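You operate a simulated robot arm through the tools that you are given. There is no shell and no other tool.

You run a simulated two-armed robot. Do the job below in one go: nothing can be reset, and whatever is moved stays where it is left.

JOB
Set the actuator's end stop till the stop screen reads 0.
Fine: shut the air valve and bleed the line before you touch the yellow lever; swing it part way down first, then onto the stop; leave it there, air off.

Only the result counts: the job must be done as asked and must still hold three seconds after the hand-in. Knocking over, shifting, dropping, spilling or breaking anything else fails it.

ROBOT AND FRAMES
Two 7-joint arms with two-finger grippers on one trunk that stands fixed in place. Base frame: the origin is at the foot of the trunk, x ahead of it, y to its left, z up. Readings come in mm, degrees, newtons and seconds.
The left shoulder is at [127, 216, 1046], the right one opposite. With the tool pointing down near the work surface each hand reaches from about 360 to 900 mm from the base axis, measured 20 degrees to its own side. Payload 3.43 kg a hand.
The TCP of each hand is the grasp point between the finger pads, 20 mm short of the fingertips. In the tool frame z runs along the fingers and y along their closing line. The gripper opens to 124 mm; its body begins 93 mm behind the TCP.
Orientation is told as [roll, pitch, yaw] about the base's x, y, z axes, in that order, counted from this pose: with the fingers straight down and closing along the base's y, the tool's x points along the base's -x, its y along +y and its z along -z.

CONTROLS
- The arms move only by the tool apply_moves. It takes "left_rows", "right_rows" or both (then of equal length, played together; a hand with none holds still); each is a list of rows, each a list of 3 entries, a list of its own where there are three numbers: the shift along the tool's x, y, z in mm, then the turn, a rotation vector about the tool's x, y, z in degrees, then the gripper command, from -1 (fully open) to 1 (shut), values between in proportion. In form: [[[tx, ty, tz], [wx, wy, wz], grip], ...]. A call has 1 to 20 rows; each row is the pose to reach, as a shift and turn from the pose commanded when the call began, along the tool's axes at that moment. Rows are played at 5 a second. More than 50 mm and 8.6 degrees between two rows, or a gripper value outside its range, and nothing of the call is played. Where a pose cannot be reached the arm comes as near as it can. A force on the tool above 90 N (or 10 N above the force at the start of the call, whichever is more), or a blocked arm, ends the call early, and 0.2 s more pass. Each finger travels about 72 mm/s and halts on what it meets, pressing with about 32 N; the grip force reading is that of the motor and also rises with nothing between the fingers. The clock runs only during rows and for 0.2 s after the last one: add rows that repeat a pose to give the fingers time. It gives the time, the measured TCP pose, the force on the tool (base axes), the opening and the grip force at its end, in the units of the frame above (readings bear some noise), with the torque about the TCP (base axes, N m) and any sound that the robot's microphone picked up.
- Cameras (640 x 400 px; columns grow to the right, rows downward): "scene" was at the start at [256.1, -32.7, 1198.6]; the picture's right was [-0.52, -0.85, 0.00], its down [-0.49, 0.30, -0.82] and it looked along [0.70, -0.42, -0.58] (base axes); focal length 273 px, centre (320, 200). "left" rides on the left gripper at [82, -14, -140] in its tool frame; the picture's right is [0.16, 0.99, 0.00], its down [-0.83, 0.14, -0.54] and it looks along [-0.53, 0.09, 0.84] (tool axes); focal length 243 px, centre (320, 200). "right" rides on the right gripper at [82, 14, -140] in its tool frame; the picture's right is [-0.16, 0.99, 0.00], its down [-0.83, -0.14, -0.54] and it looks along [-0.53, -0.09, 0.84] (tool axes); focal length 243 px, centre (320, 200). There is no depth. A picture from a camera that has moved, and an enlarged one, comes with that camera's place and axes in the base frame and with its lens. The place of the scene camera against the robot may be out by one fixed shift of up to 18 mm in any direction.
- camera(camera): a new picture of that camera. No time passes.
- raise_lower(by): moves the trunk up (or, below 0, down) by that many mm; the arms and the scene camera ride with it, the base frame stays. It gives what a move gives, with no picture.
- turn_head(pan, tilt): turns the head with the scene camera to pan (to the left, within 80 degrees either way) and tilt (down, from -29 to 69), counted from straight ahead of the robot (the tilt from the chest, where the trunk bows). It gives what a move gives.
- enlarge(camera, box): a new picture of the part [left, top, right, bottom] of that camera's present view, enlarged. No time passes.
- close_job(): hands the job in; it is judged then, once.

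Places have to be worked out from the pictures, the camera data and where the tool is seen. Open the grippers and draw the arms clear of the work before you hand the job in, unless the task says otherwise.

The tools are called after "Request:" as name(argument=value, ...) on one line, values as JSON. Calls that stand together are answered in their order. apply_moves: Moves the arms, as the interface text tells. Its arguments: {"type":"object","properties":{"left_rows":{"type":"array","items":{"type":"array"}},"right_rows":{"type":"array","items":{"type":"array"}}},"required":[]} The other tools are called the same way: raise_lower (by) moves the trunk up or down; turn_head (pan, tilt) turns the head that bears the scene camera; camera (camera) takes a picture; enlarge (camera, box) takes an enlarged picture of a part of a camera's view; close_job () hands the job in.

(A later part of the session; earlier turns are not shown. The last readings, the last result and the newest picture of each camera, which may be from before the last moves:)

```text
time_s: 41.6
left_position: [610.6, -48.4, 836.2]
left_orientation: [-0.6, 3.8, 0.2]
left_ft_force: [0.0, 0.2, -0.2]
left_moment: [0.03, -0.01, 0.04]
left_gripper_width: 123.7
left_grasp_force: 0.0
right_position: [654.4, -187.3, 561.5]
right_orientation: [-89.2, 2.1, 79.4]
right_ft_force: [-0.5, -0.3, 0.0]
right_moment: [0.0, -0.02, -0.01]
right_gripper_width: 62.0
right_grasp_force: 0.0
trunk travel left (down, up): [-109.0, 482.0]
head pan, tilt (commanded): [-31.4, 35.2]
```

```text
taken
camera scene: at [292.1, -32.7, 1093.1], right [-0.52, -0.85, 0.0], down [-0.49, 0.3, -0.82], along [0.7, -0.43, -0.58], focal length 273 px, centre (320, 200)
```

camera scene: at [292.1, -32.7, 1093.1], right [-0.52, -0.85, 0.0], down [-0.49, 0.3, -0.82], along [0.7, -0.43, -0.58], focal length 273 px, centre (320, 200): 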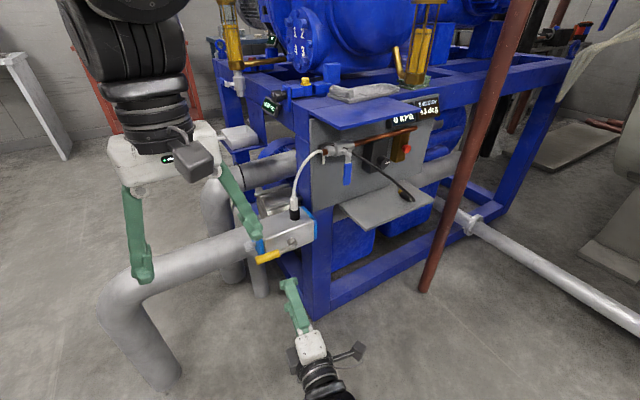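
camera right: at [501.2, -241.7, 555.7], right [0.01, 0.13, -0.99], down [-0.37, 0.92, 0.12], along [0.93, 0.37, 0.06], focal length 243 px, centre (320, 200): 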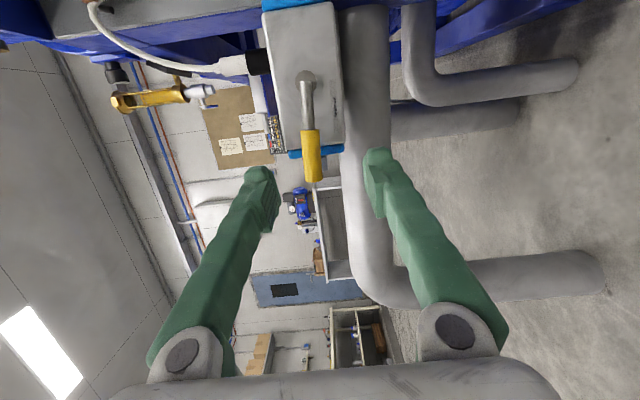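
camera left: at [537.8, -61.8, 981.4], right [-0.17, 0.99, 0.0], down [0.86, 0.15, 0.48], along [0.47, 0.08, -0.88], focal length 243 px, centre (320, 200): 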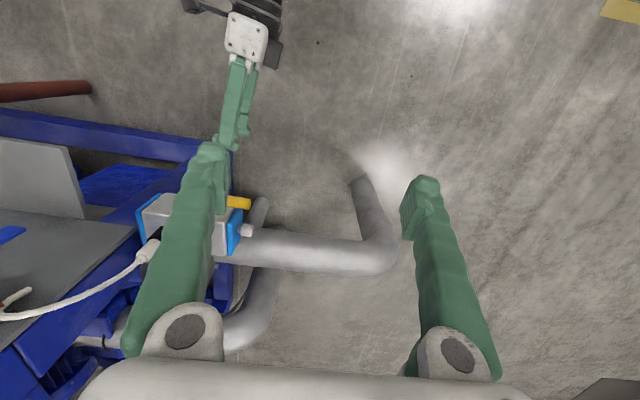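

Request:
enlarge(camera="left", box=[205, 185, 275, 260])

```text
5.33 times, centred on (240, 222) of left
camera zoom: at [537.8, -61.8, 981.4], right [-0.17, 0.99, 0.0], down [0.86, 0.15, 0.48], along [0.47, 0.08, -0.88], focal length 1294 px, centre (747, 80)
```

zoom: 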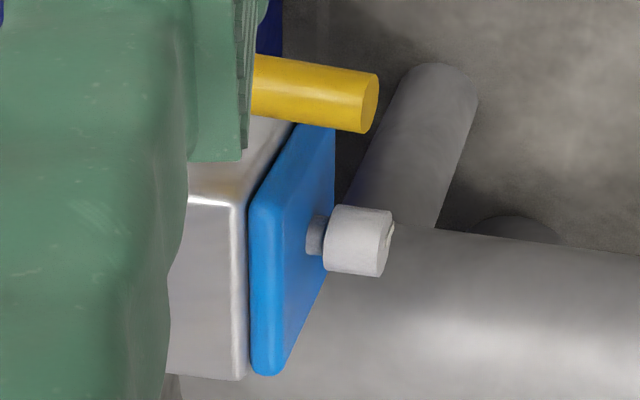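

The hand camera views put the screw head at about x 851, z 572, spanning y −173 to −151 (25 mm diameter), with the lever tip at (784,-157,581). The best access is the left hand pointing along −y at the screw, so I lower the trunk further to bring it within reach.

Request:
raise_lower(by=-100)

Request:
camera(camera="scene")

Request:
camera(camera="left")

```text
time_s: 43.0
left_position: [610.0, -50.8, 733.8]
left_orientation: [-0.3, 4.0, 0.0]
left_ft_force: [0.5, 0.5, 0.9]
left_moment: [0.02, 0.01, -0.01]
left_gripper_width: 124.3
left_grasp_force: 0.1
right_position: [653.7, -186.9, 462.5]
right_orientation: [-89.1, 2.1, 79.4]
right_ft_force: [0.2, 0.0, -0.3]
right_moment: [0.01, -0.02, -0.02]
right_gripper_width: 62.0
right_grasp_force: 0.2
trunk travel left (down, up): [-9.0, 582.0]
head pan, tilt (commanded): [-31.4, 35.2]
```

```text
taken
camera scene: at [319.3, -32.8, 1001.1], right [-0.52, -0.85, 0.0], down [-0.49, 0.3, -0.82], along [0.7, -0.42, -0.58], focal length 273 px, centre (320, 200)
```

scene: 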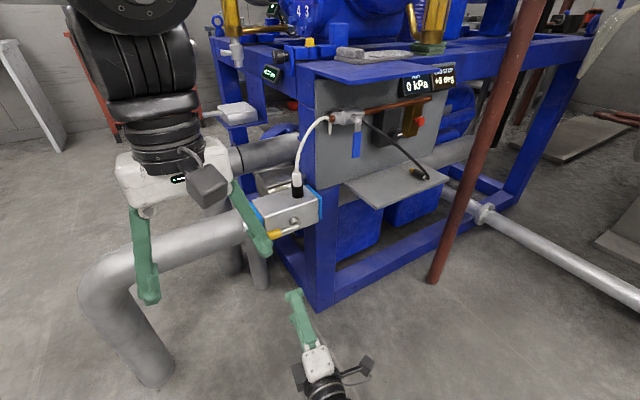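

```text
taken
camera left: at [537.7, -64.1, 879.3], right [-0.17, 0.99, 0.01], down [0.87, 0.14, 0.48], along [0.47, 0.08, -0.88], focal length 243 px, centre (320, 200)
```

left: 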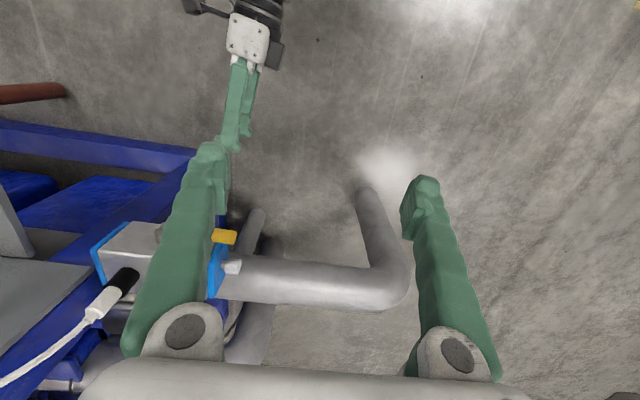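

Both screens are visible now: 0 kPa and +3 deg. I move the left hand outwards to the left and start rolling it so its fingers turn towards −y.

Request:
apply_moves(left_rows=[[[-15.6, 23.5, 8], [7.5, 0, 0.5], -0.5], [[-31.2, 47, 16], [15, 0, 1.1], -0.3], [[-46.8, 70.5, 24], [22.5, 0, 1.6], 0], [[-62.4, 94, 32], [30, 0, 2.1], 0], [[-78, 117.5, 40], [37.5, 0, 2.7], 0], [[-93.6, 141, 47.6], [44.9, 0, 3.2], 0], [[-93.6, 141, 47.6], [44.9, 0, 3.2], 0]])

Request:
camera(camera="left")

Request:
camera(camera="scene")

```text
time_s: 44.6
left_position: [700.7, 91.8, 678.6]
left_orientation: [-45.5, 2.6, -2.9]
left_ft_force: [-0.9, 0.0, -0.1]
left_moment: [0.01, 0.03, -0.01]
left_gripper_width: 61.9
left_grasp_force: 0.0
right_position: [654.0, -185.4, 461.1]
right_orientation: [-89.2, 2.2, 79.3]
right_ft_force: [0.2, -0.3, -0.4]
right_moment: [-0.03, 0.03, -0.02]
right_gripper_width: 61.7
right_grasp_force: 0.2
trunk travel left (down, up): [-9.0, 582.0]
head pan, tilt (commanded): [-31.4, 35.2]
```

```text
taken
camera left: at [627.6, 185.2, 791.7], right [-0.16, 0.7, -0.69], down [0.87, 0.44, 0.24], along [0.47, -0.56, -0.68], focal length 243 px, centre (320, 200)
```

left: 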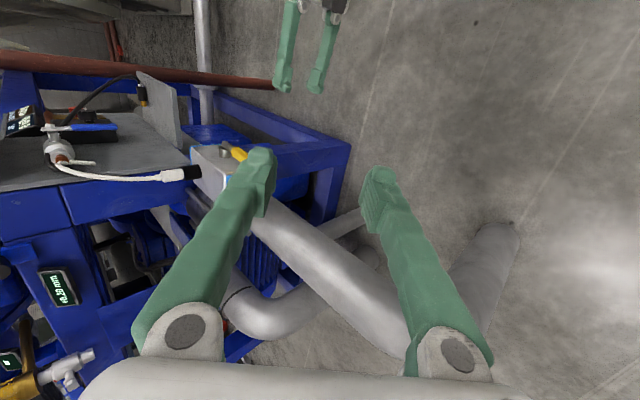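

```text
taken
camera scene: at [319.0, -32.3, 1001.3], right [-0.52, -0.85, 0.0], down [-0.49, 0.3, -0.82], along [0.7, -0.42, -0.58], focal length 273 px, centre (320, 200)
```

scene: 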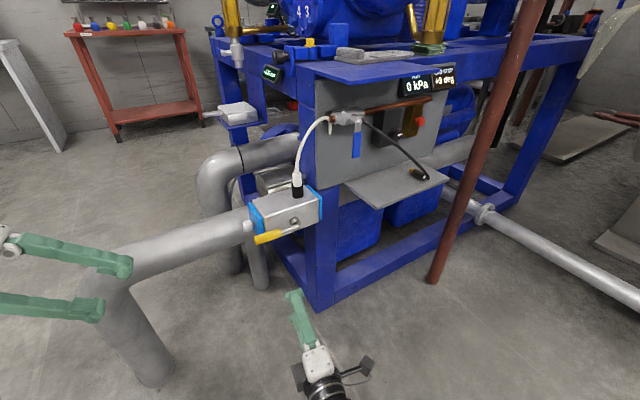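

The left hand is clear and turning well. I continue rolling it so the fingers point along −y, moving forward towards the screw's axis line.

Request:
apply_moves(left_rows=[[[-17.5, 0.9, 11.7], [7.4, 0, 0.55], 0], [[-35, 1.8, 23.4], [14.8, 0, 1.1], 0], [[-52.5, 2.6, 35], [22.2, -0.1, 1.65], 0], [[-70, 3.5, 46.7], [29.6, -0.2, 2.2], 0], [[-87.5, 4.4, 58.4], [37, -0.2, 2.75], 0], [[-105, 5.2, 70], [44.4, -0.3, 3.3], 0], [[-105, 5.2, 70], [44.4, -0.3, 3.3], 0]])

Request:
camera(camera="left")

Request:
camera(camera="scene")

```text
time_s: 46.2
left_position: [801.3, 39.5, 620.0]
left_orientation: [-89.9, -0.4, -4.0]
left_ft_force: [-0.3, -0.1, 0.3]
left_moment: [0.03, -0.01, 0.03]
left_gripper_width: 62.2
left_grasp_force: 0.0
right_position: [654.5, -186.6, 461.3]
right_orientation: [-89.2, 2.0, 79.4]
right_ft_force: [0.1, -0.6, 0.4]
right_moment: [-0.02, 0.01, 0.01]
right_gripper_width: 62.0
right_grasp_force: 0.0
trunk travel left (down, up): [-9.0, 582.0]
head pan, tilt (commanded): [-31.4, 35.2]
```

```text
taken
camera left: at [729.2, 184.3, 634.6], right [-0.16, 0.01, -0.99], down [0.87, 0.48, -0.13], along [0.47, -0.88, -0.09], focal length 243 px, centre (320, 200)
```

left: 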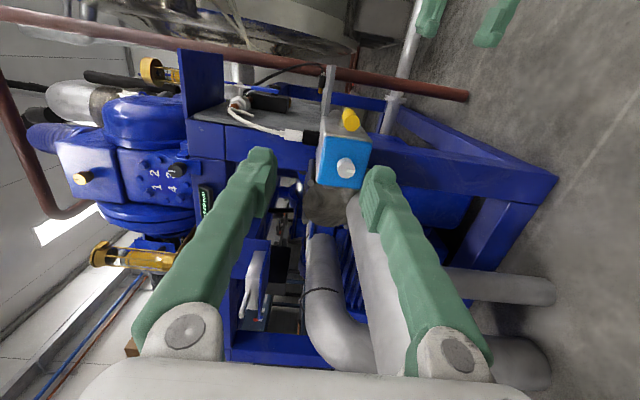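

```text
taken
camera scene: at [319.3, -32.9, 1001.1], right [-0.52, -0.85, 0.0], down [-0.49, 0.3, -0.82], along [0.7, -0.42, -0.58], focal length 273 px, centre (320, 200)
```

scene: 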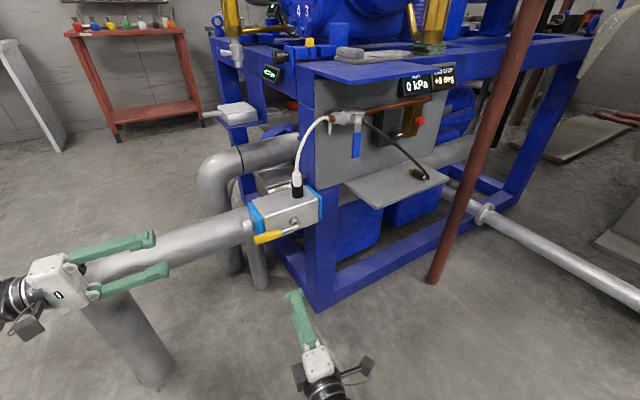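

The left camera now looks right at the end of the screw between its fingers. Enlarging for exact position and the head's shape.

Request:
enlarge(camera="left", box=[300, 90, 400, 210])

Request:
enlarge(camera="scene", box=[395, 55, 465, 105])

Request:
enlarge(camera="scene", box=[230, 180, 330, 270])

```text
3.33 times, centred on (350, 150) of left
camera zoom: at [729.2, 184.3, 634.6], right [-0.16, 0.01, -0.99], down [0.87, 0.48, -0.13], along [0.47, -0.88, -0.09], focal length 809 px, centre (220, 367)
```

zoom: 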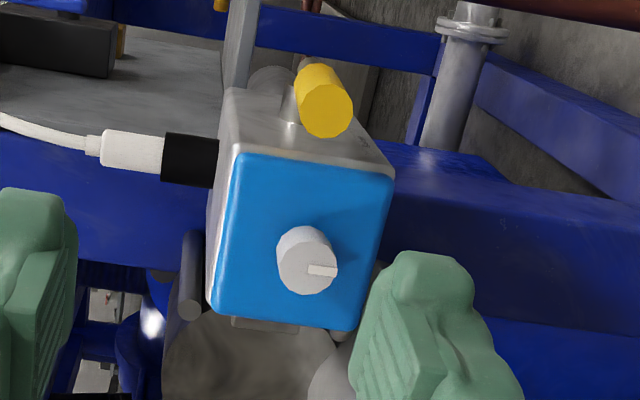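

```text
8.00 times, centred on (430, 80) of scene
camera zoom: at [319.3, -32.9, 1001.1], right [-0.52, -0.85, 0.0], down [-0.49, 0.3, -0.82], along [0.7, -0.42, -0.58], focal length 2185 px, centre (-560, 1160)
```

zoom: 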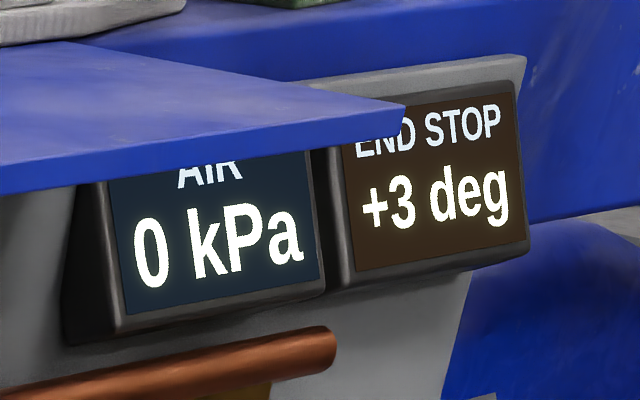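

```text
4.44 times, centred on (280, 225) of scene
camera zoom: at [319.3, -32.9, 1001.1], right [-0.52, -0.85, 0.0], down [-0.49, 0.3, -0.82], along [0.7, -0.42, -0.58], focal length 1214 px, centre (498, 89)
```

zoom: 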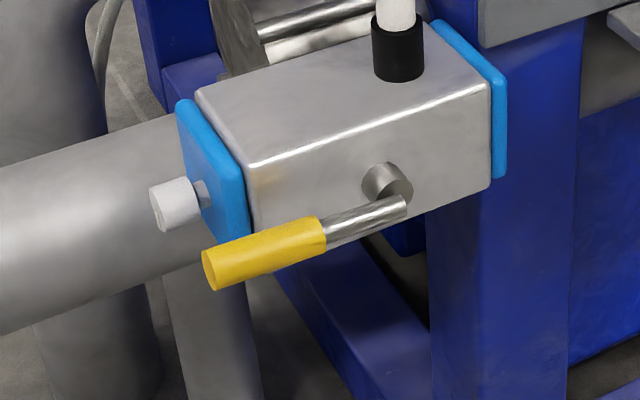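

The screw head is a knob with a white pointer on its end (pointing down now), centre about (851.5,-151,571). I align the left hand with its axis and go to a pre-grasp at y −90.

Request:
apply_moves(left_rows=[[[-15, 12.5, 31.4], [0, -1.1, 0], 0], [[-30, 25, 62.8], [0, -2.2, 0], 0], [[-45, 37.5, 94.3], [0, -3.3, 0], 0], [[-59, 49.8, 125.7], [0, -4.3, 0], 0], [[-59, 49.8, 125.7], [0, -4.3, 0], 0]])

Request:
camera(camera="left")

Request:
enlarge(camera="scene", box=[200, 150, 340, 270])

```text
time_s: 47.4
left_position: [849.6, -88.6, 571.1]
left_orientation: [-89.9, -0.4, 0.4]
left_ft_force: [0.5, -0.8, -0.4]
left_moment: [-0.03, 0.02, 0.01]
left_gripper_width: 62.2
left_grasp_force: 0.1
right_position: [653.2, -185.7, 462.1]
right_orientation: [-89.2, 2.1, 79.5]
right_ft_force: [1.3, 0.2, -0.4]
right_moment: [-0.01, -0.02, 0.0]
right_gripper_width: 61.8
right_grasp_force: 0.1
trunk travel left (down, up): [-9.0, 582.0]
head pan, tilt (commanded): [-31.4, 35.2]
```

```text
taken
camera left: at [767.2, 50.4, 585.0], right [-0.16, 0.0, -0.99], down [0.83, 0.55, -0.13], along [0.54, -0.84, -0.09], focal length 243 px, centre (320, 200)
```

left: 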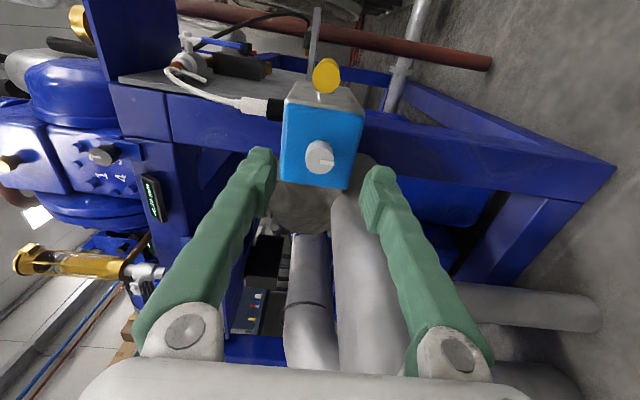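

```text
3.33 times, centred on (270, 210) of scene
camera zoom: at [319.1, -33.0, 1001.2], right [-0.52, -0.85, 0.0], down [-0.49, 0.3, -0.82], along [0.7, -0.42, -0.58], focal length 910 px, centre (487, 167)
```

zoom: 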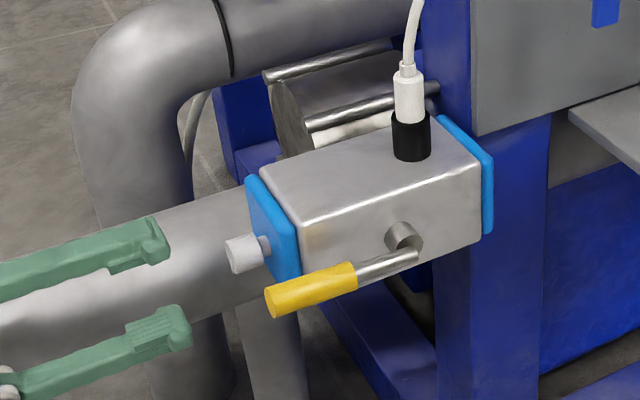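

The head is centred at (851.7, −151, 570.6) in the fingers' view. I advance so the fingertips reach just short of the cap, then close on the knob.

Request:
apply_moves(left_rows=[[[-1, 0.3, 22], [0, 0, 0], 0], [[-2, 0.5, 44], [0, 0, 0], 0], [[-2, 0.5, 65], [0, 0, 0], 0], [[-2, 0.5, 65], [0, 0, 0], 0]])

Request:
camera(camera="left")

Request:
enlarge(camera="scene", box=[200, 150, 340, 270])

```text
time_s: 48.4
left_position: [841.2, -143.2, 572.5]
left_orientation: [-89.9, -0.4, 0.4]
left_ft_force: [0.7, 0.4, -0.1]
left_moment: [0.03, 0.02, 0.03]
left_gripper_width: 62.2
left_grasp_force: 0.0
left hand out of reach, approached as far as the arm can: row 2, 3, 4
right_position: [654.0, -184.9, 460.8]
right_orientation: [-89.2, 2.2, 79.4]
right_ft_force: [0.6, -0.3, -0.5]
right_moment: [0.02, 0.0, 0.04]
right_gripper_width: 62.1
right_grasp_force: 0.1
trunk travel left (down, up): [-9.0, 582.0]
head pan, tilt (commanded): [-31.4, 35.2]
```

```text
taken
camera left: at [757.8, -4.7, 587.8], right [-0.16, 0.0, -0.99], down [0.83, 0.55, -0.13], along [0.54, -0.84, -0.09], focal length 243 px, centre (320, 200)
```

left: 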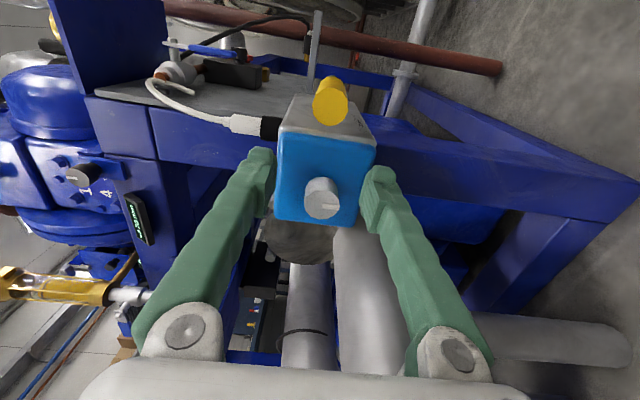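

```text
3.33 times, centred on (270, 210) of scene
camera zoom: at [319.1, -32.5, 1001.2], right [-0.52, -0.85, 0.0], down [-0.49, 0.3, -0.82], along [0.7, -0.43, -0.58], focal length 910 px, centre (487, 167)
```

zoom: 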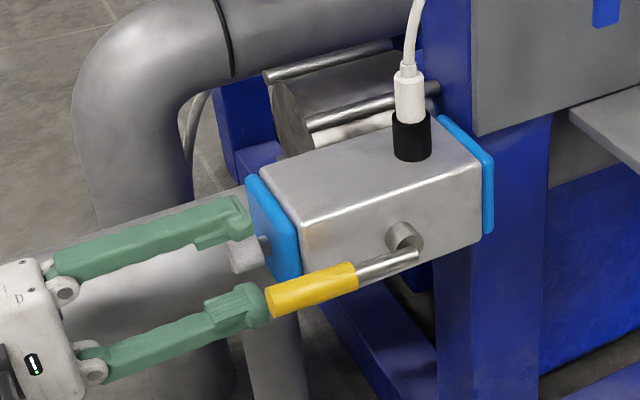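

The left arm runs out of reach about 11 mm short. Yawing the hand 12° so its wrist comes closer while the closing line stays vertical should get it there; I rotate first, then complete the approach.

Request:
apply_moves(left_rows=[[[0, 0, 0], [0, -6, 0], 0], [[0, 0, 0], [0, -12, 0], 0], [[-5, 1, 4], [0, -12, 0], 0], [[-10.5, 1.9, 8], [0, -12, 0], 0], [[-10.5, 1.9, 8], [0, -12, 0], 0]])

Request:
camera(camera="left")

Request:
enlarge(camera="scene", box=[200, 150, 340, 270])

```text
time_s: 49.6
left_position: [851.0, -152.6, 572.2]
left_orientation: [-89.9, -0.4, 12.4]
left_ft_force: [-0.3, 0.0, 0.8]
left_moment: [-0.03, 0.01, 0.01]
left_gripper_width: 62.0
left_grasp_force: 0.0
left hand out of reach, approached as far as the arm can: row 1, 2
right_position: [653.3, -185.1, 461.6]
right_orientation: [-89.2, 2.1, 79.4]
right_ft_force: [0.5, 0.3, 0.3]
right_moment: [-0.02, 0.01, 0.03]
right_gripper_width: 61.9
right_grasp_force: 0.1
trunk travel left (down, up): [-9.0, 582.0]
head pan, tilt (commanded): [-31.4, 35.2]
```

```text
taken
camera left: at [741.0, -34.6, 586.4], right [-0.16, -0.03, -0.99], down [0.7, 0.71, -0.13], along [0.7, -0.71, -0.09], focal length 243 px, centre (320, 200)
```

left: 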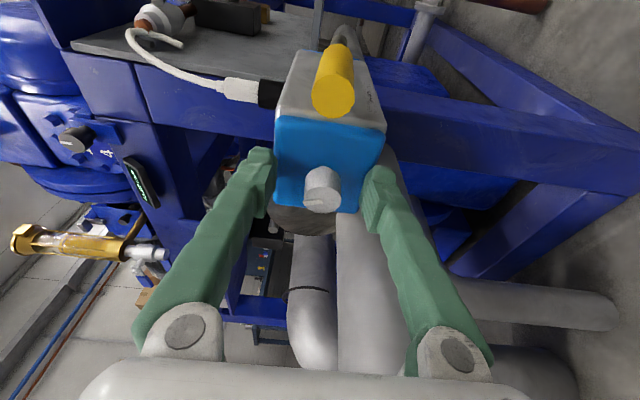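

```text
3.33 times, centred on (270, 210) of scene
camera zoom: at [318.9, -32.4, 1001.3], right [-0.52, -0.85, 0.0], down [-0.49, 0.3, -0.82], along [0.7, -0.43, -0.58], focal length 910 px, centre (487, 167)
```

zoom: 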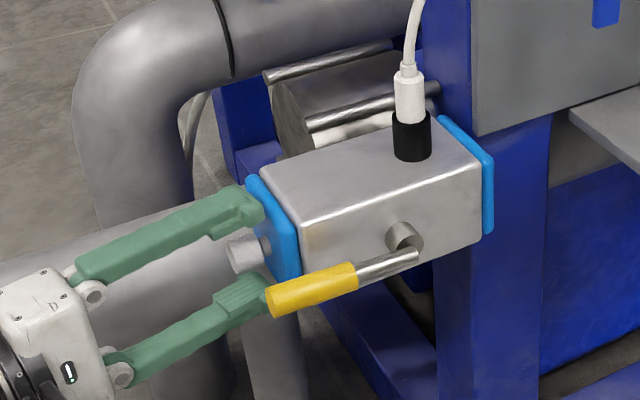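

The knob now sits between the pads. I close the left gripper on it.

Request:
apply_moves(left_rows=[[[0, 0, 0], [0, 0, 0], 0.4], [[0, 0, 0], [0, 0, 0], 1], [[0, 0, 0], [0, 0, 0], 1], [[0, 0, 0], [0, 0, 0], 1]])

Request:
camera(camera="left")

Request:
enlarge(camera="scene", box=[395, 55, 465, 105])

```text
time_s: 50.6
left_position: [851.1, -154.2, 569.8]
left_orientation: [-89.8, -0.3, 12.4]
left_ft_force: [-5.0, -1.1, -11.6]
left_moment: [0.15, 0.06, 0.15]
left_gripper_width: 24.2
left_grasp_force: 44.9
right_position: [653.9, -187.1, 460.7]
right_orientation: [-89.3, 2.1, 79.4]
right_ft_force: [0.1, -0.5, 0.5]
right_moment: [-0.01, -0.03, 0.02]
right_gripper_width: 61.8
right_grasp_force: 0.1
trunk travel left (down, up): [-9.0, 582.0]
head pan, tilt (commanded): [-31.4, 35.2]
```

```text
taken
camera left: at [741.3, -34.7, 584.8], right [-0.16, -0.03, -0.99], down [0.7, 0.71, -0.13], along [0.7, -0.71, -0.09], focal length 243 px, centre (320, 200)
```

left: 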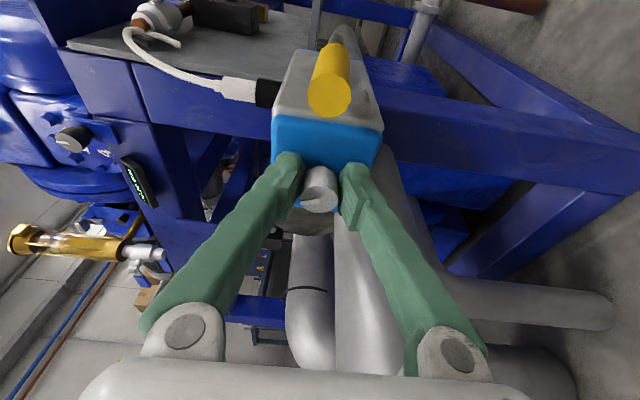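

```text
8.00 times, centred on (430, 80) of scene
camera zoom: at [319.9, -32.9, 1000.9], right [-0.52, -0.85, 0.0], down [-0.49, 0.3, -0.82], along [0.7, -0.42, -0.58], focal length 2185 px, centre (-560, 1160)
```

zoom: 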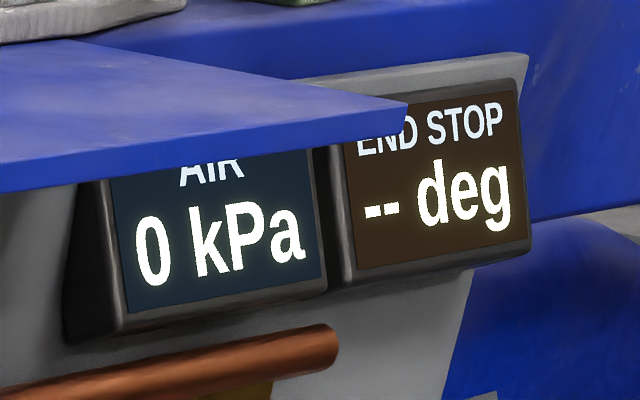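

The grip holds (24 mm), but END STOP went back to "--", so the knob or stop may have shifted a bit. Let me look at the knob and the lever.

Request:
enlarge(camera="left", box=[270, 140, 370, 230])

Request:
enlarge(camera="scene", box=[220, 170, 340, 270])

```text
4.44 times, centred on (320, 185) of left
camera zoom: at [741.3, -34.7, 584.8], right [-0.16, -0.03, -0.99], down [0.7, 0.71, -0.13], along [0.7, -0.71, -0.09], focal length 1078 px, centre (320, 267)
```

zoom: 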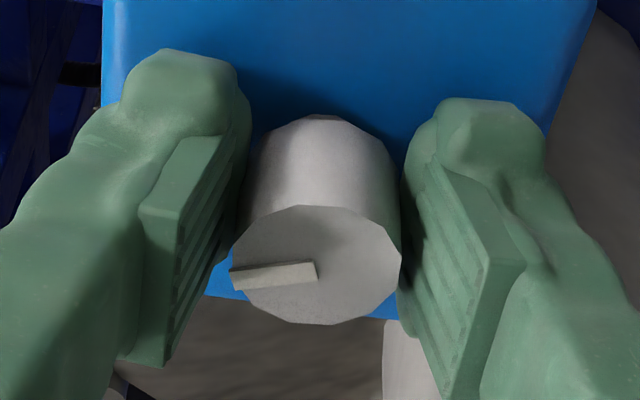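

```text
4.00 times, centred on (280, 220) of scene
camera zoom: at [319.9, -32.9, 1000.9], right [-0.52, -0.85, 0.0], down [-0.49, 0.3, -0.82], along [0.7, -0.42, -0.58], focal length 1092 px, centre (480, 120)
```

zoom: 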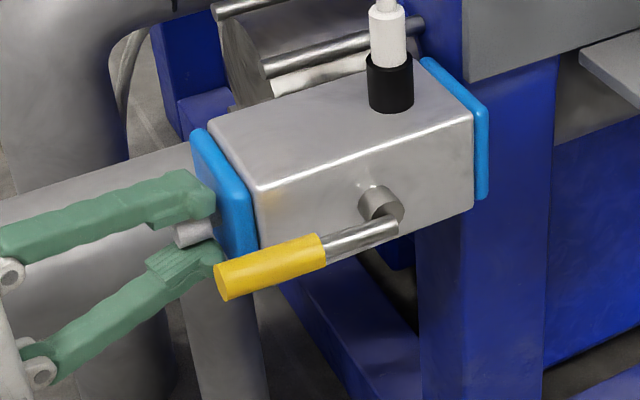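

The pointer now points up instead of down: the knob spun about half a turn as the fingers closed, and the stop has moved away from the lever. I keep hold of the knob and bring the right hand back up to straddle the lever so I can press it onto the stop and read the effect.

Request:
apply_moves(right_rows=[[[1, -34, -0.5], [0, 0, 0], 0], [[2, -68, -1], [0, 0, 0], 0], [[2.7, -100, -1.4], [0, 0, 0], 0], [[-3, -100.7, 30], [0, 0, 0], 0], [[-9, -101.3, 62], [0, 0, 0], 0], [[-15, -102, 95], [0, 0, 0], 0], [[-20.6, -102.6, 126.8], [0, 0, 0], 0], [[-20.6, -102.6, 126.8], [0, 0, 0], 0]])

Request:
camera(camera="right")

Request:
enlarge(camera="scene", box=[220, 170, 340, 270])

```text
time_s: 52.4
left_position: [853.1, -152.8, 568.8]
left_orientation: [-89.8, -0.3, 12.4]
left_ft_force: [-12.8, 1.2, -21.9]
left_moment: [0.2, 0.07, -0.21]
left_gripper_width: 24.2
left_grasp_force: 45.2
right_position: [785.8, -184.4, 560.3]
right_orientation: [-89.0, 2.1, 79.5]
right_ft_force: [-0.1, -0.1, 0.1]
right_moment: [0.03, 0.01, 0.01]
right_gripper_width: 61.9
right_grasp_force: 0.0
trunk travel left (down, up): [-9.0, 582.0]
head pan, tilt (commanded): [-31.4, 35.2]
```

```text
taken
camera right: at [634.2, -239.7, 554.3], right [0.01, 0.13, -0.99], down [-0.37, 0.92, 0.12], along [0.93, 0.37, 0.06], focal length 243 px, centre (320, 200)
```

right: 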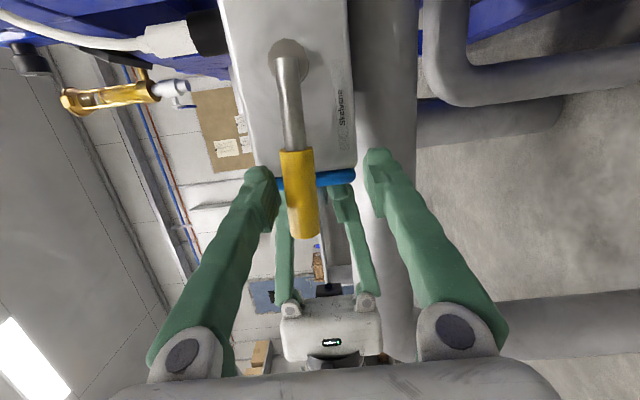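

```text
4.00 times, centred on (280, 220) of scene
camera zoom: at [320.4, -32.9, 1000.8], right [-0.52, -0.85, 0.0], down [-0.49, 0.3, -0.82], along [0.7, -0.42, -0.58], focal length 1092 px, centre (480, 120)
```

zoom: 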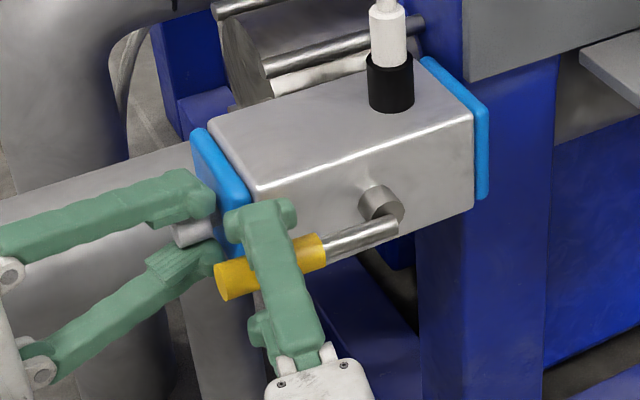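

The right fingers straddle the lever again. I ease the left hand's side load (lower it 3.5 mm) and press the lever down with the right finger to get a reading.

Request:
apply_moves(left_rows=[[[1, 1.8, 0], [0, 0, 0], 1], [[2, 3.5, -0.4], [0, 0, 0], 1], [[2, 3.5, -0.4], [0, 0, 0], 1], [[2, 3.5, -0.4], [0, 0, 0], 1], [[2, 3.5, -0.4], [0, 0, 0], 1], [[2, 3.5, -0.4], [0, 0, 0], 1]], right_rows=[[[0, 3, 0], [0, 0, 0], 0], [[0, 6, 0], [0, 0, 0], 0], [[0, 8, 0], [0, 0, 0], 0], [[0, 10, 0], [0, 0, 0], 0], [[0, 12, 0], [0, 0, 0], 0], [[0, 12, 0], [0, 0, 0], 0]])

Request:
enlarge(camera="scene", box=[395, 55, 465, 105])

Request:
camera(camera="right")

Request:
enlarge(camera="left", box=[270, 140, 370, 230])

```text
time_s: 53.8
left_position: [851.9, -152.8, 569.7]
left_orientation: [-90.1, -0.5, 12.6]
left_ft_force: [13.7, -6.7, -3.1]
left_moment: [-0.03, 0.01, 0.22]
left_gripper_width: 24.2
left_grasp_force: 44.8
right_position: [785.5, -185.9, 547.6]
right_orientation: [-89.1, 2.2, 79.4]
right_ft_force: [-0.6, -0.1, 0.2]
right_moment: [-0.01, 0.05, -0.03]
right_gripper_width: 62.0
right_grasp_force: 0.0
trunk travel left (down, up): [-9.0, 582.0]
head pan, tilt (commanded): [-31.4, 35.2]
```

```text
8.00 times, centred on (430, 80) of scene
camera zoom: at [320.1, -33.0, 1000.9], right [-0.52, -0.85, 0.0], down [-0.49, 0.3, -0.82], along [0.7, -0.42, -0.58], focal length 2185 px, centre (-560, 1160)
```

zoom: 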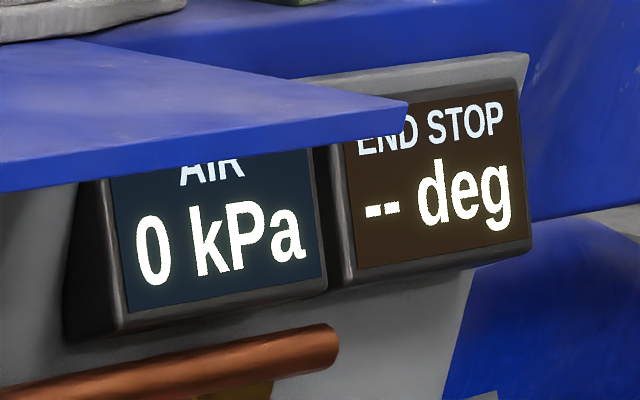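

```text
taken
camera right: at [632.5, -240.9, 541.4], right [0.01, 0.13, -0.99], down [-0.37, 0.92, 0.12], along [0.93, 0.37, 0.06], focal length 243 px, centre (320, 200)
```

right: 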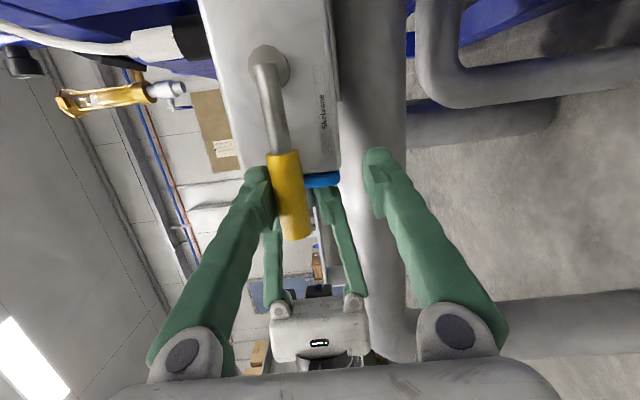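

```text
4.44 times, centred on (320, 185) of left
camera zoom: at [741.3, -34.9, 583.6], right [-0.15, -0.04, -0.99], down [0.69, 0.71, -0.13], along [0.7, -0.71, -0.08], focal length 1078 px, centre (320, 267)
```

zoom: 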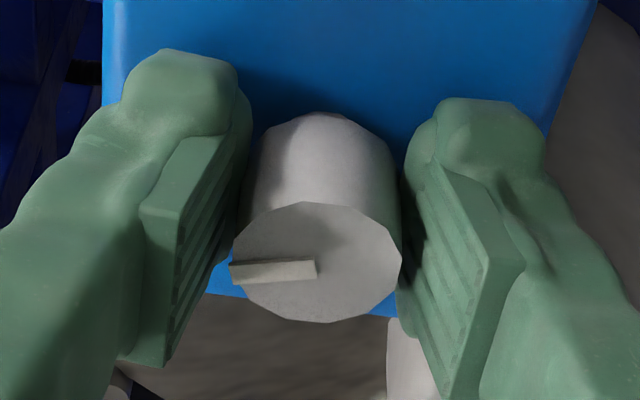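

No force yet and still "--": the stop has moved further down. I push the lever down further in 2 mm steps.

Request:
apply_moves(right_rows=[[[0, 2, 0], [0, 0, 0], 0], [[0, 4, 0], [0, 0, 0], 0], [[0.5, 6, 0], [0, 0, 0], 0], [[0.5, 8, 0], [0, 0, 0], 0], [[0.5, 8, 0], [0, 0, 0], 0]])

Request:
enlarge(camera="scene", box=[395, 55, 465, 105])

```text
time_s: 55.0
left_position: [852.3, -153.1, 570.1]
left_orientation: [-90.0, -0.5, 12.6]
left_ft_force: [28.3, -12.9, 4.6]
left_moment: [0.02, -0.04, 0.16]
left_gripper_width: 23.9
left_grasp_force: 44.9
right_position: [784.1, -186.1, 542.1]
right_orientation: [-89.4, 2.1, 79.5]
right_ft_force: [-0.8, 2.3, 10.9]
right_moment: [-0.13, -0.05, -0.01]
right_gripper_width: 67.8
right_grasp_force: 5.3
trunk travel left (down, up): [-9.0, 582.0]
head pan, tilt (commanded): [-31.4, 35.2]
```

```text
8.00 times, centred on (430, 80) of scene
camera zoom: at [319.4, -32.9, 1001.1], right [-0.52, -0.85, 0.0], down [-0.49, 0.3, -0.82], along [0.7, -0.42, -0.58], focal length 2185 px, centre (-560, 1160)
```

zoom: 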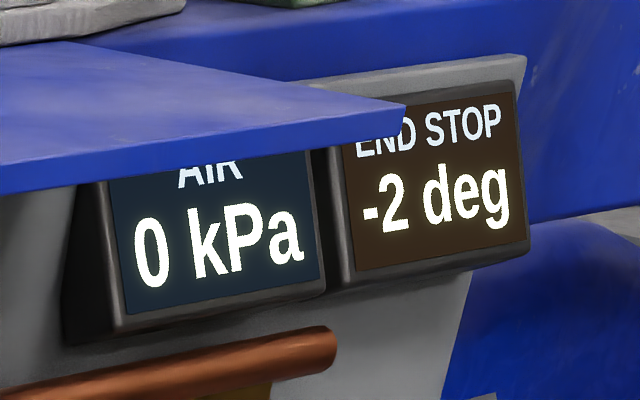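

It now reads −2 deg on the stop, so half a knob turn moved the stop about 5°; I need about 2° back. I turn the knob a test amount of 20° clockwise (seen from its end) with the left hand while the right keeps the lever lightly on the stop.

Request:
apply_moves(left_rows=[[[-0.6, -0.2, 0.3], [0, 0, 0], 1], [[-1.2, -0.4, 0.6], [1.1, 0, 4.9], 1], [[-1.2, -0.4, 0.6], [2.2, 0, 9.8], 1], [[-1.2, -0.4, 0.6], [3.2, 0, 14.7], 1], [[-1.2, -0.4, 0.6], [4.3, 0, 19.6], 1], [[-1.2, -0.4, 0.6], [4.3, 0, 19.6], 1]])

Request:
enlarge(camera="scene", box=[395, 55, 465, 105])

Request:
enlarge(camera="left", box=[270, 140, 370, 230])

```text
time_s: 56.4
left_position: [851.2, -152.3, 568.6]
left_orientation: [-94.3, -19.9, 13.1]
left_ft_force: [0.1, 5.6, -1.7]
left_moment: [-0.03, 0.62, -0.08]
left_gripper_width: 24.4
left_grasp_force: 45.3
right_position: [784.2, -185.0, 541.8]
right_orientation: [-89.3, 2.2, 79.4]
right_ft_force: [5.1, 2.2, 10.1]
right_moment: [-0.12, 0.09, 0.08]
right_gripper_width: 67.5
right_grasp_force: 5.5
trunk travel left (down, up): [-9.0, 582.0]
head pan, tilt (commanded): [-31.4, 35.2]
```

```text
8.00 times, centred on (430, 80) of scene
camera zoom: at [318.7, -32.1, 1001.4], right [-0.52, -0.85, 0.0], down [-0.49, 0.3, -0.82], along [0.7, -0.43, -0.58], focal length 2185 px, centre (-560, 1160)
```

zoom: 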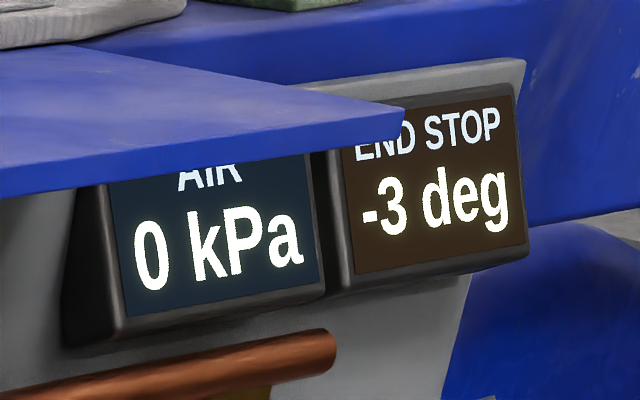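

```text
4.44 times, centred on (320, 185) of left
camera zoom: at [743.0, -34.3, 544.4], right [0.19, -0.03, -0.98], down [0.7, 0.7, 0.11], along [0.69, -0.71, 0.16], focal length 1078 px, centre (320, 267)
```

zoom: 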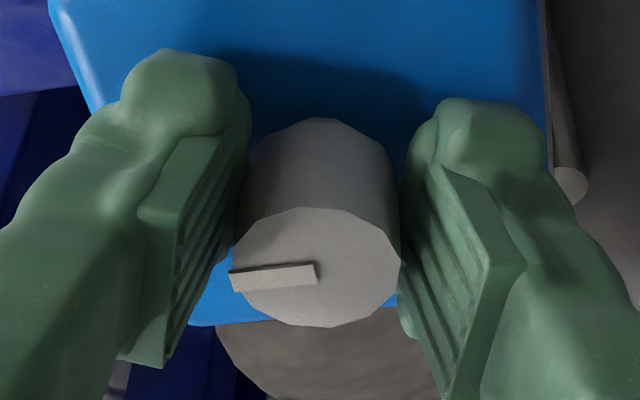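

That direction lowered it to −3, so I must turn the other way; about 36° of knob gives 1°. I lift the right finger off a few mm and turn the knob back counter‑clockwise by 52° as a first part.

Request:
apply_moves(left_rows=[[[0, 0, 0], [-1.6, 0, -7.3], 1], [[0, 0, 0], [-3.2, 0, -14.5], 1], [[0, 0, 0], [-4.8, 0, -21.8], 1], [[0, 0, 0], [-6.4, 0, -29.1], 1], [[0, 0, 0], [-8, 0, -36.3], 1], [[0, 0, 0], [-9.6, 0, -43.6], 1], [[0, 0, 0], [-11.2, 0, -50.9], 1], [[0, 0, 0], [-11.2, 0, -50.9], 1]], right_rows=[[[0, -2, 0], [0, 0, 0], 0], [[0, -4, 0], [0, 0, 0], 0], [[0, -6, 0], [0, 0, 0], 0], [[0, -6, 0], [0, 0, 0], 0], [[0, -6, 0], [0, 0, 0], 0], [[0, -6, 0], [0, 0, 0], 0], [[0, -6, 0], [0, 0, 0], 0], [[0, -6, 0], [0, 0, 0], 0]])

Request:
enlarge(camera="scene", box=[395, 55, 465, 105])

Request:
enlarge(camera="left", box=[270, 140, 370, 230])

Request:
camera(camera="scene")

```text
time_s: 58.2
left_position: [851.5, -153.9, 572.0]
left_orientation: [-82.4, 30.8, 14.6]
left_ft_force: [-11.8, 18.7, 7.6]
left_moment: [-0.08, 0.0, -0.08]
left_gripper_width: 24.2
left_grasp_force: 44.6
right_position: [782.8, -184.7, 548.5]
right_orientation: [-89.3, 2.2, 79.4]
right_ft_force: [0.0, 0.1, -0.6]
right_moment: [-0.01, 0.0, -0.02]
right_gripper_width: 62.2
right_grasp_force: 0.1
trunk travel left (down, up): [-9.0, 582.0]
head pan, tilt (commanded): [-31.4, 35.2]
```

```text
8.00 times, centred on (430, 80) of scene
camera zoom: at [317.8, -31.5, 1001.7], right [-0.52, -0.85, 0.0], down [-0.49, 0.3, -0.82], along [0.7, -0.43, -0.57], focal length 2185 px, centre (-560, 1160)
```

zoom: 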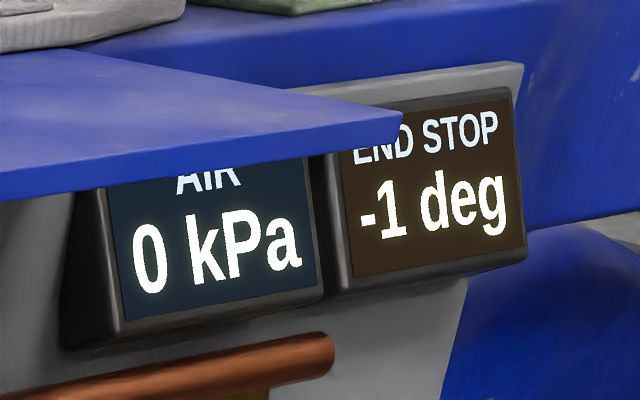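

```text
4.44 times, centred on (320, 185) of left
camera zoom: at [764.8, -34.9, 642.5], right [-0.65, -0.04, -0.76], down [0.52, 0.71, -0.48], along [0.55, -0.71, -0.44], focal length 1078 px, centre (320, 267)
```

zoom: 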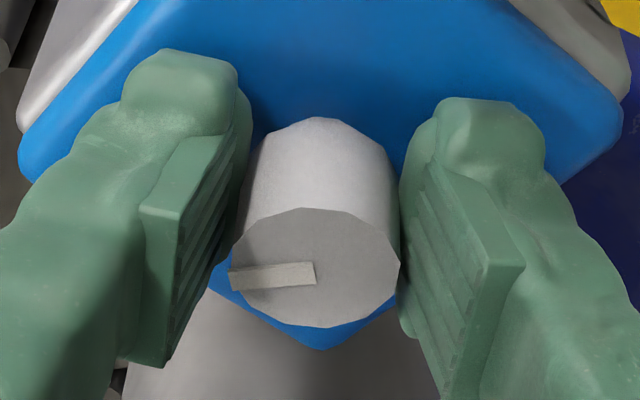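

```text
taken
camera scene: at [317.8, -31.5, 1001.7], right [-0.52, -0.85, 0.0], down [-0.49, 0.3, -0.82], along [0.7, -0.43, -0.57], focal length 273 px, centre (320, 200)
```

scene: 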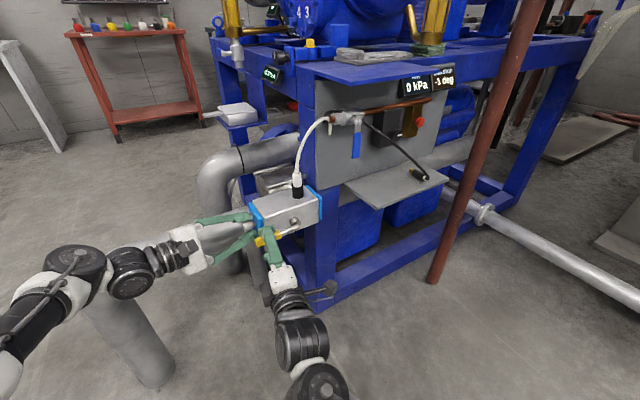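

It reads −1 now. I continue counter‑clockwise another 46°, easing the left hand 2 mm back to relieve its side load.

Request:
apply_moves(left_rows=[[[0.4, 0, -1.1], [-0.8, 0, -3.7], 1], [[0.75, -0.1, -2.2], [-2.4, 0, -11], 1], [[0.75, -0.1, -2.2], [-4, 0, -18.2], 1], [[0.75, -0.1, -2.2], [-5.6, 0, -25.5], 1], [[0.75, -0.1, -2.2], [-7.2, 0, -32.8], 1], [[0.75, -0.1, -2.2], [-8.7, 0, -39.6], 1], [[0.75, -0.1, -2.2], [-9.9, 0, -45], 1], [[0.75, -0.1, -2.2], [-9.9, 0, -45], 1]])

Request:
enlarge(camera="scene", box=[395, 55, 465, 105])

Request:
enlarge(camera="left", box=[270, 140, 370, 230])

Request:
enlarge(camera="scene", box=[220, 170, 340, 270])

```text
time_s: 60.0
left_position: [845.7, -122.3, 588.1]
left_orientation: [-61.1, 65.2, 31.3]
left_ft_force: [0.0, 0.0, -0.3]
left_moment: [0.01, 0.01, 0.01]
left_gripper_width: 0.0
left_grasp_force: 34.4
left hand out of reach, approached as far as the arm can: row 5, 6, 7, 8
right_position: [783.9, -185.6, 546.5]
right_orientation: [-89.1, 2.2, 79.3]
right_ft_force: [0.5, 0.7, 2.7]
right_moment: [0.0, -0.07, -0.03]
right_gripper_width: 63.6
right_grasp_force: 1.6
trunk travel left (down, up): [-9.0, 582.0]
head pan, tilt (commanded): [-31.4, 35.2]
```

```text
8.00 times, centred on (430, 80) of scene
camera zoom: at [318.9, -32.5, 1001.3], right [-0.52, -0.85, 0.0], down [-0.49, 0.3, -0.82], along [0.7, -0.42, -0.58], focal length 2185 px, centre (-560, 1160)
```

zoom: 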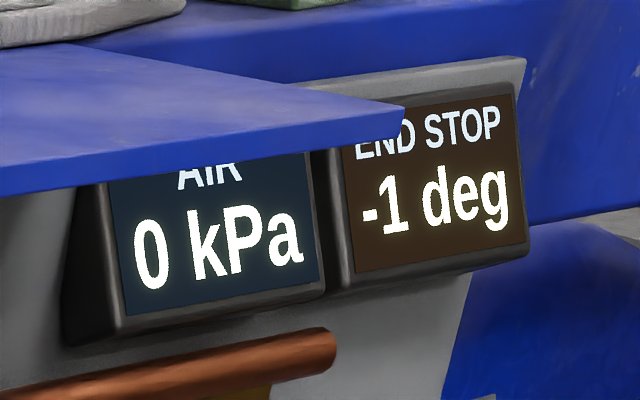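

```text
4.44 times, centred on (320, 185) of left
camera zoom: at [818.3, -5.2, 697.7], right [-0.98, -0.04, -0.21], down [0.12, 0.71, -0.7], along [0.18, -0.71, -0.69], focal length 1078 px, centre (320, 267)
```

zoom: 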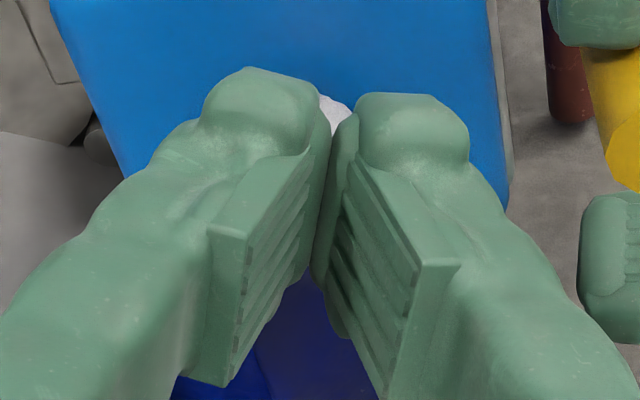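

```text
4.00 times, centred on (280, 220) of scene
camera zoom: at [318.9, -32.5, 1001.3], right [-0.52, -0.85, 0.0], down [-0.49, 0.3, -0.82], along [0.7, -0.42, -0.58], focal length 1092 px, centre (480, 120)
```

zoom: 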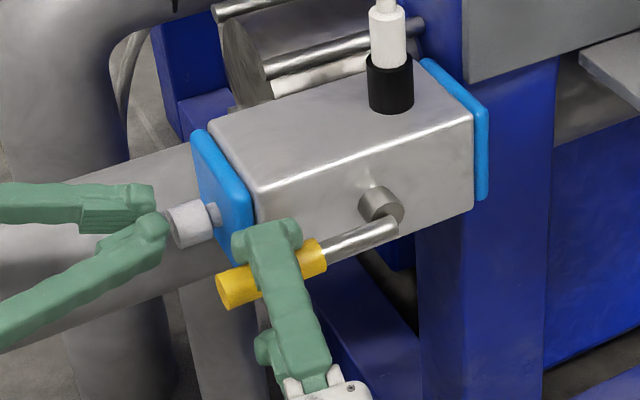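

The left hand ran out of reach late in the stroke and slid off the knob's end; the screen shows −1 with the lever still on the stop. I back the left hand off along +y, reopen it and rotate it back for a second bite with more yaw (better reach).

Request:
apply_moves(left_rows=[[[-4.8, 4.5, -30], [0, 0, 0], 1], [[-9.6, 9.1, -59.7], [0, 0, 0], 1], [[-9.6, 9.1, -59.7], [1.7, 0, 7.7], 0.5], [[-9.6, 9.1, -59.7], [3.4, 0, 15.4], 0.2], [[-9.6, 9.1, -59.7], [5.2, 0, 23.1], 0], [[-9.6, 9.1, -59.7], [6.9, 0, 30.8], 0], [[-9.6, 9.1, -59.7], [8.6, 0, 38.5], 0], [[-9.6, 9.1, -59.7], [10.3, 0, 46.2], 0], [[-9.6, 9.1, -59.7], [12, 0, 53.9], 0], [[-9.6, 9.1, -59.7], [13.8, 0, 61.6], 0], [[-9.6, 9.1, -59.7], [15.5, 0, 69.3], 0], [[-9.6, 9.1, -59.7], [17.2, 0, 77], 0], [[-9.6, 9.1, -59.7], [17.2, 0, 77], 0]])

Request:
camera(camera="left")

Request:
enlarge(camera="scene", box=[395, 55, 465, 105])

```text
time_s: 62.8
left_position: [834.6, -64.8, 590.7]
left_orientation: [-92.5, -10.4, 12.8]
left_ft_force: [0.1, -0.8, 0.2]
left_moment: [0.01, -0.04, -0.01]
left_gripper_width: 62.1
left_grasp_force: 0.0
left hand out of reach, approached as far as the arm can: row 3
right_position: [784.0, -186.8, 548.4]
right_orientation: [-89.2, 2.2, 79.3]
right_ft_force: [0.1, 0.1, 1.4]
right_moment: [-0.04, -0.02, 0.03]
right_gripper_width: 62.9
right_grasp_force: 0.6
trunk travel left (down, up): [-9.0, 582.0]
head pan, tilt (commanded): [-31.4, 35.2]
```

```text
taken
camera left: at [723.7, 54.2, 583.1], right [0.02, -0.04, -1.0], down [0.71, 0.71, -0.01], along [0.71, -0.71, 0.04], focal length 243 px, centre (320, 200)
```

left: 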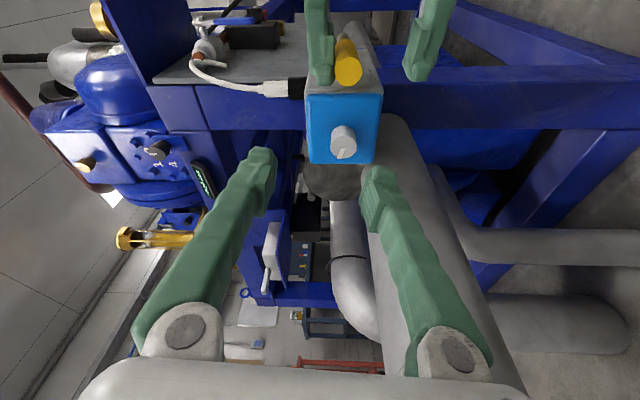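

```text
8.00 times, centred on (430, 80) of scene
camera zoom: at [318.9, -32.6, 1001.3], right [-0.52, -0.85, 0.0], down [-0.49, 0.3, -0.82], along [0.7, -0.42, -0.58], focal length 2185 px, centre (-560, 1160)
```

zoom: 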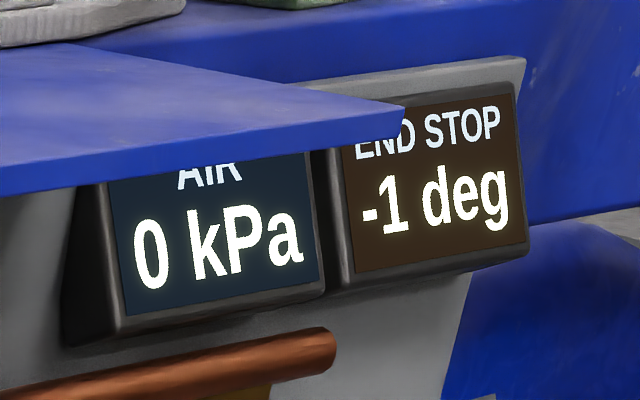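

Reading still −1 with the knob free. I check the pointer's angle on the knob.

Request:
enlarge(camera="left", box=[310, 110, 380, 170])

```text
6.67 times, centred on (345, 140) of left
camera zoom: at [723.7, 54.2, 583.1], right [0.02, -0.04, -1.0], down [0.71, 0.71, -0.01], along [0.71, -0.71, 0.04], focal length 1618 px, centre (153, 600)
```

zoom: 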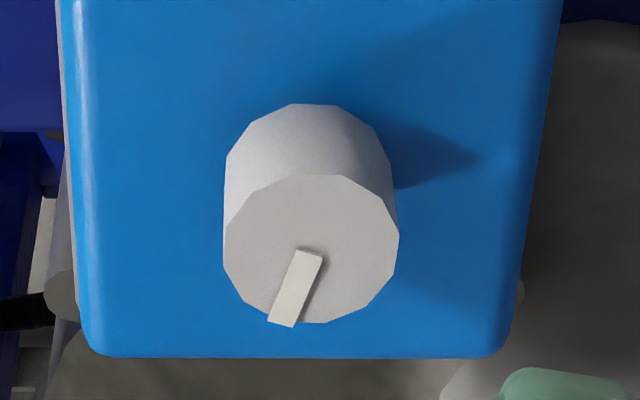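

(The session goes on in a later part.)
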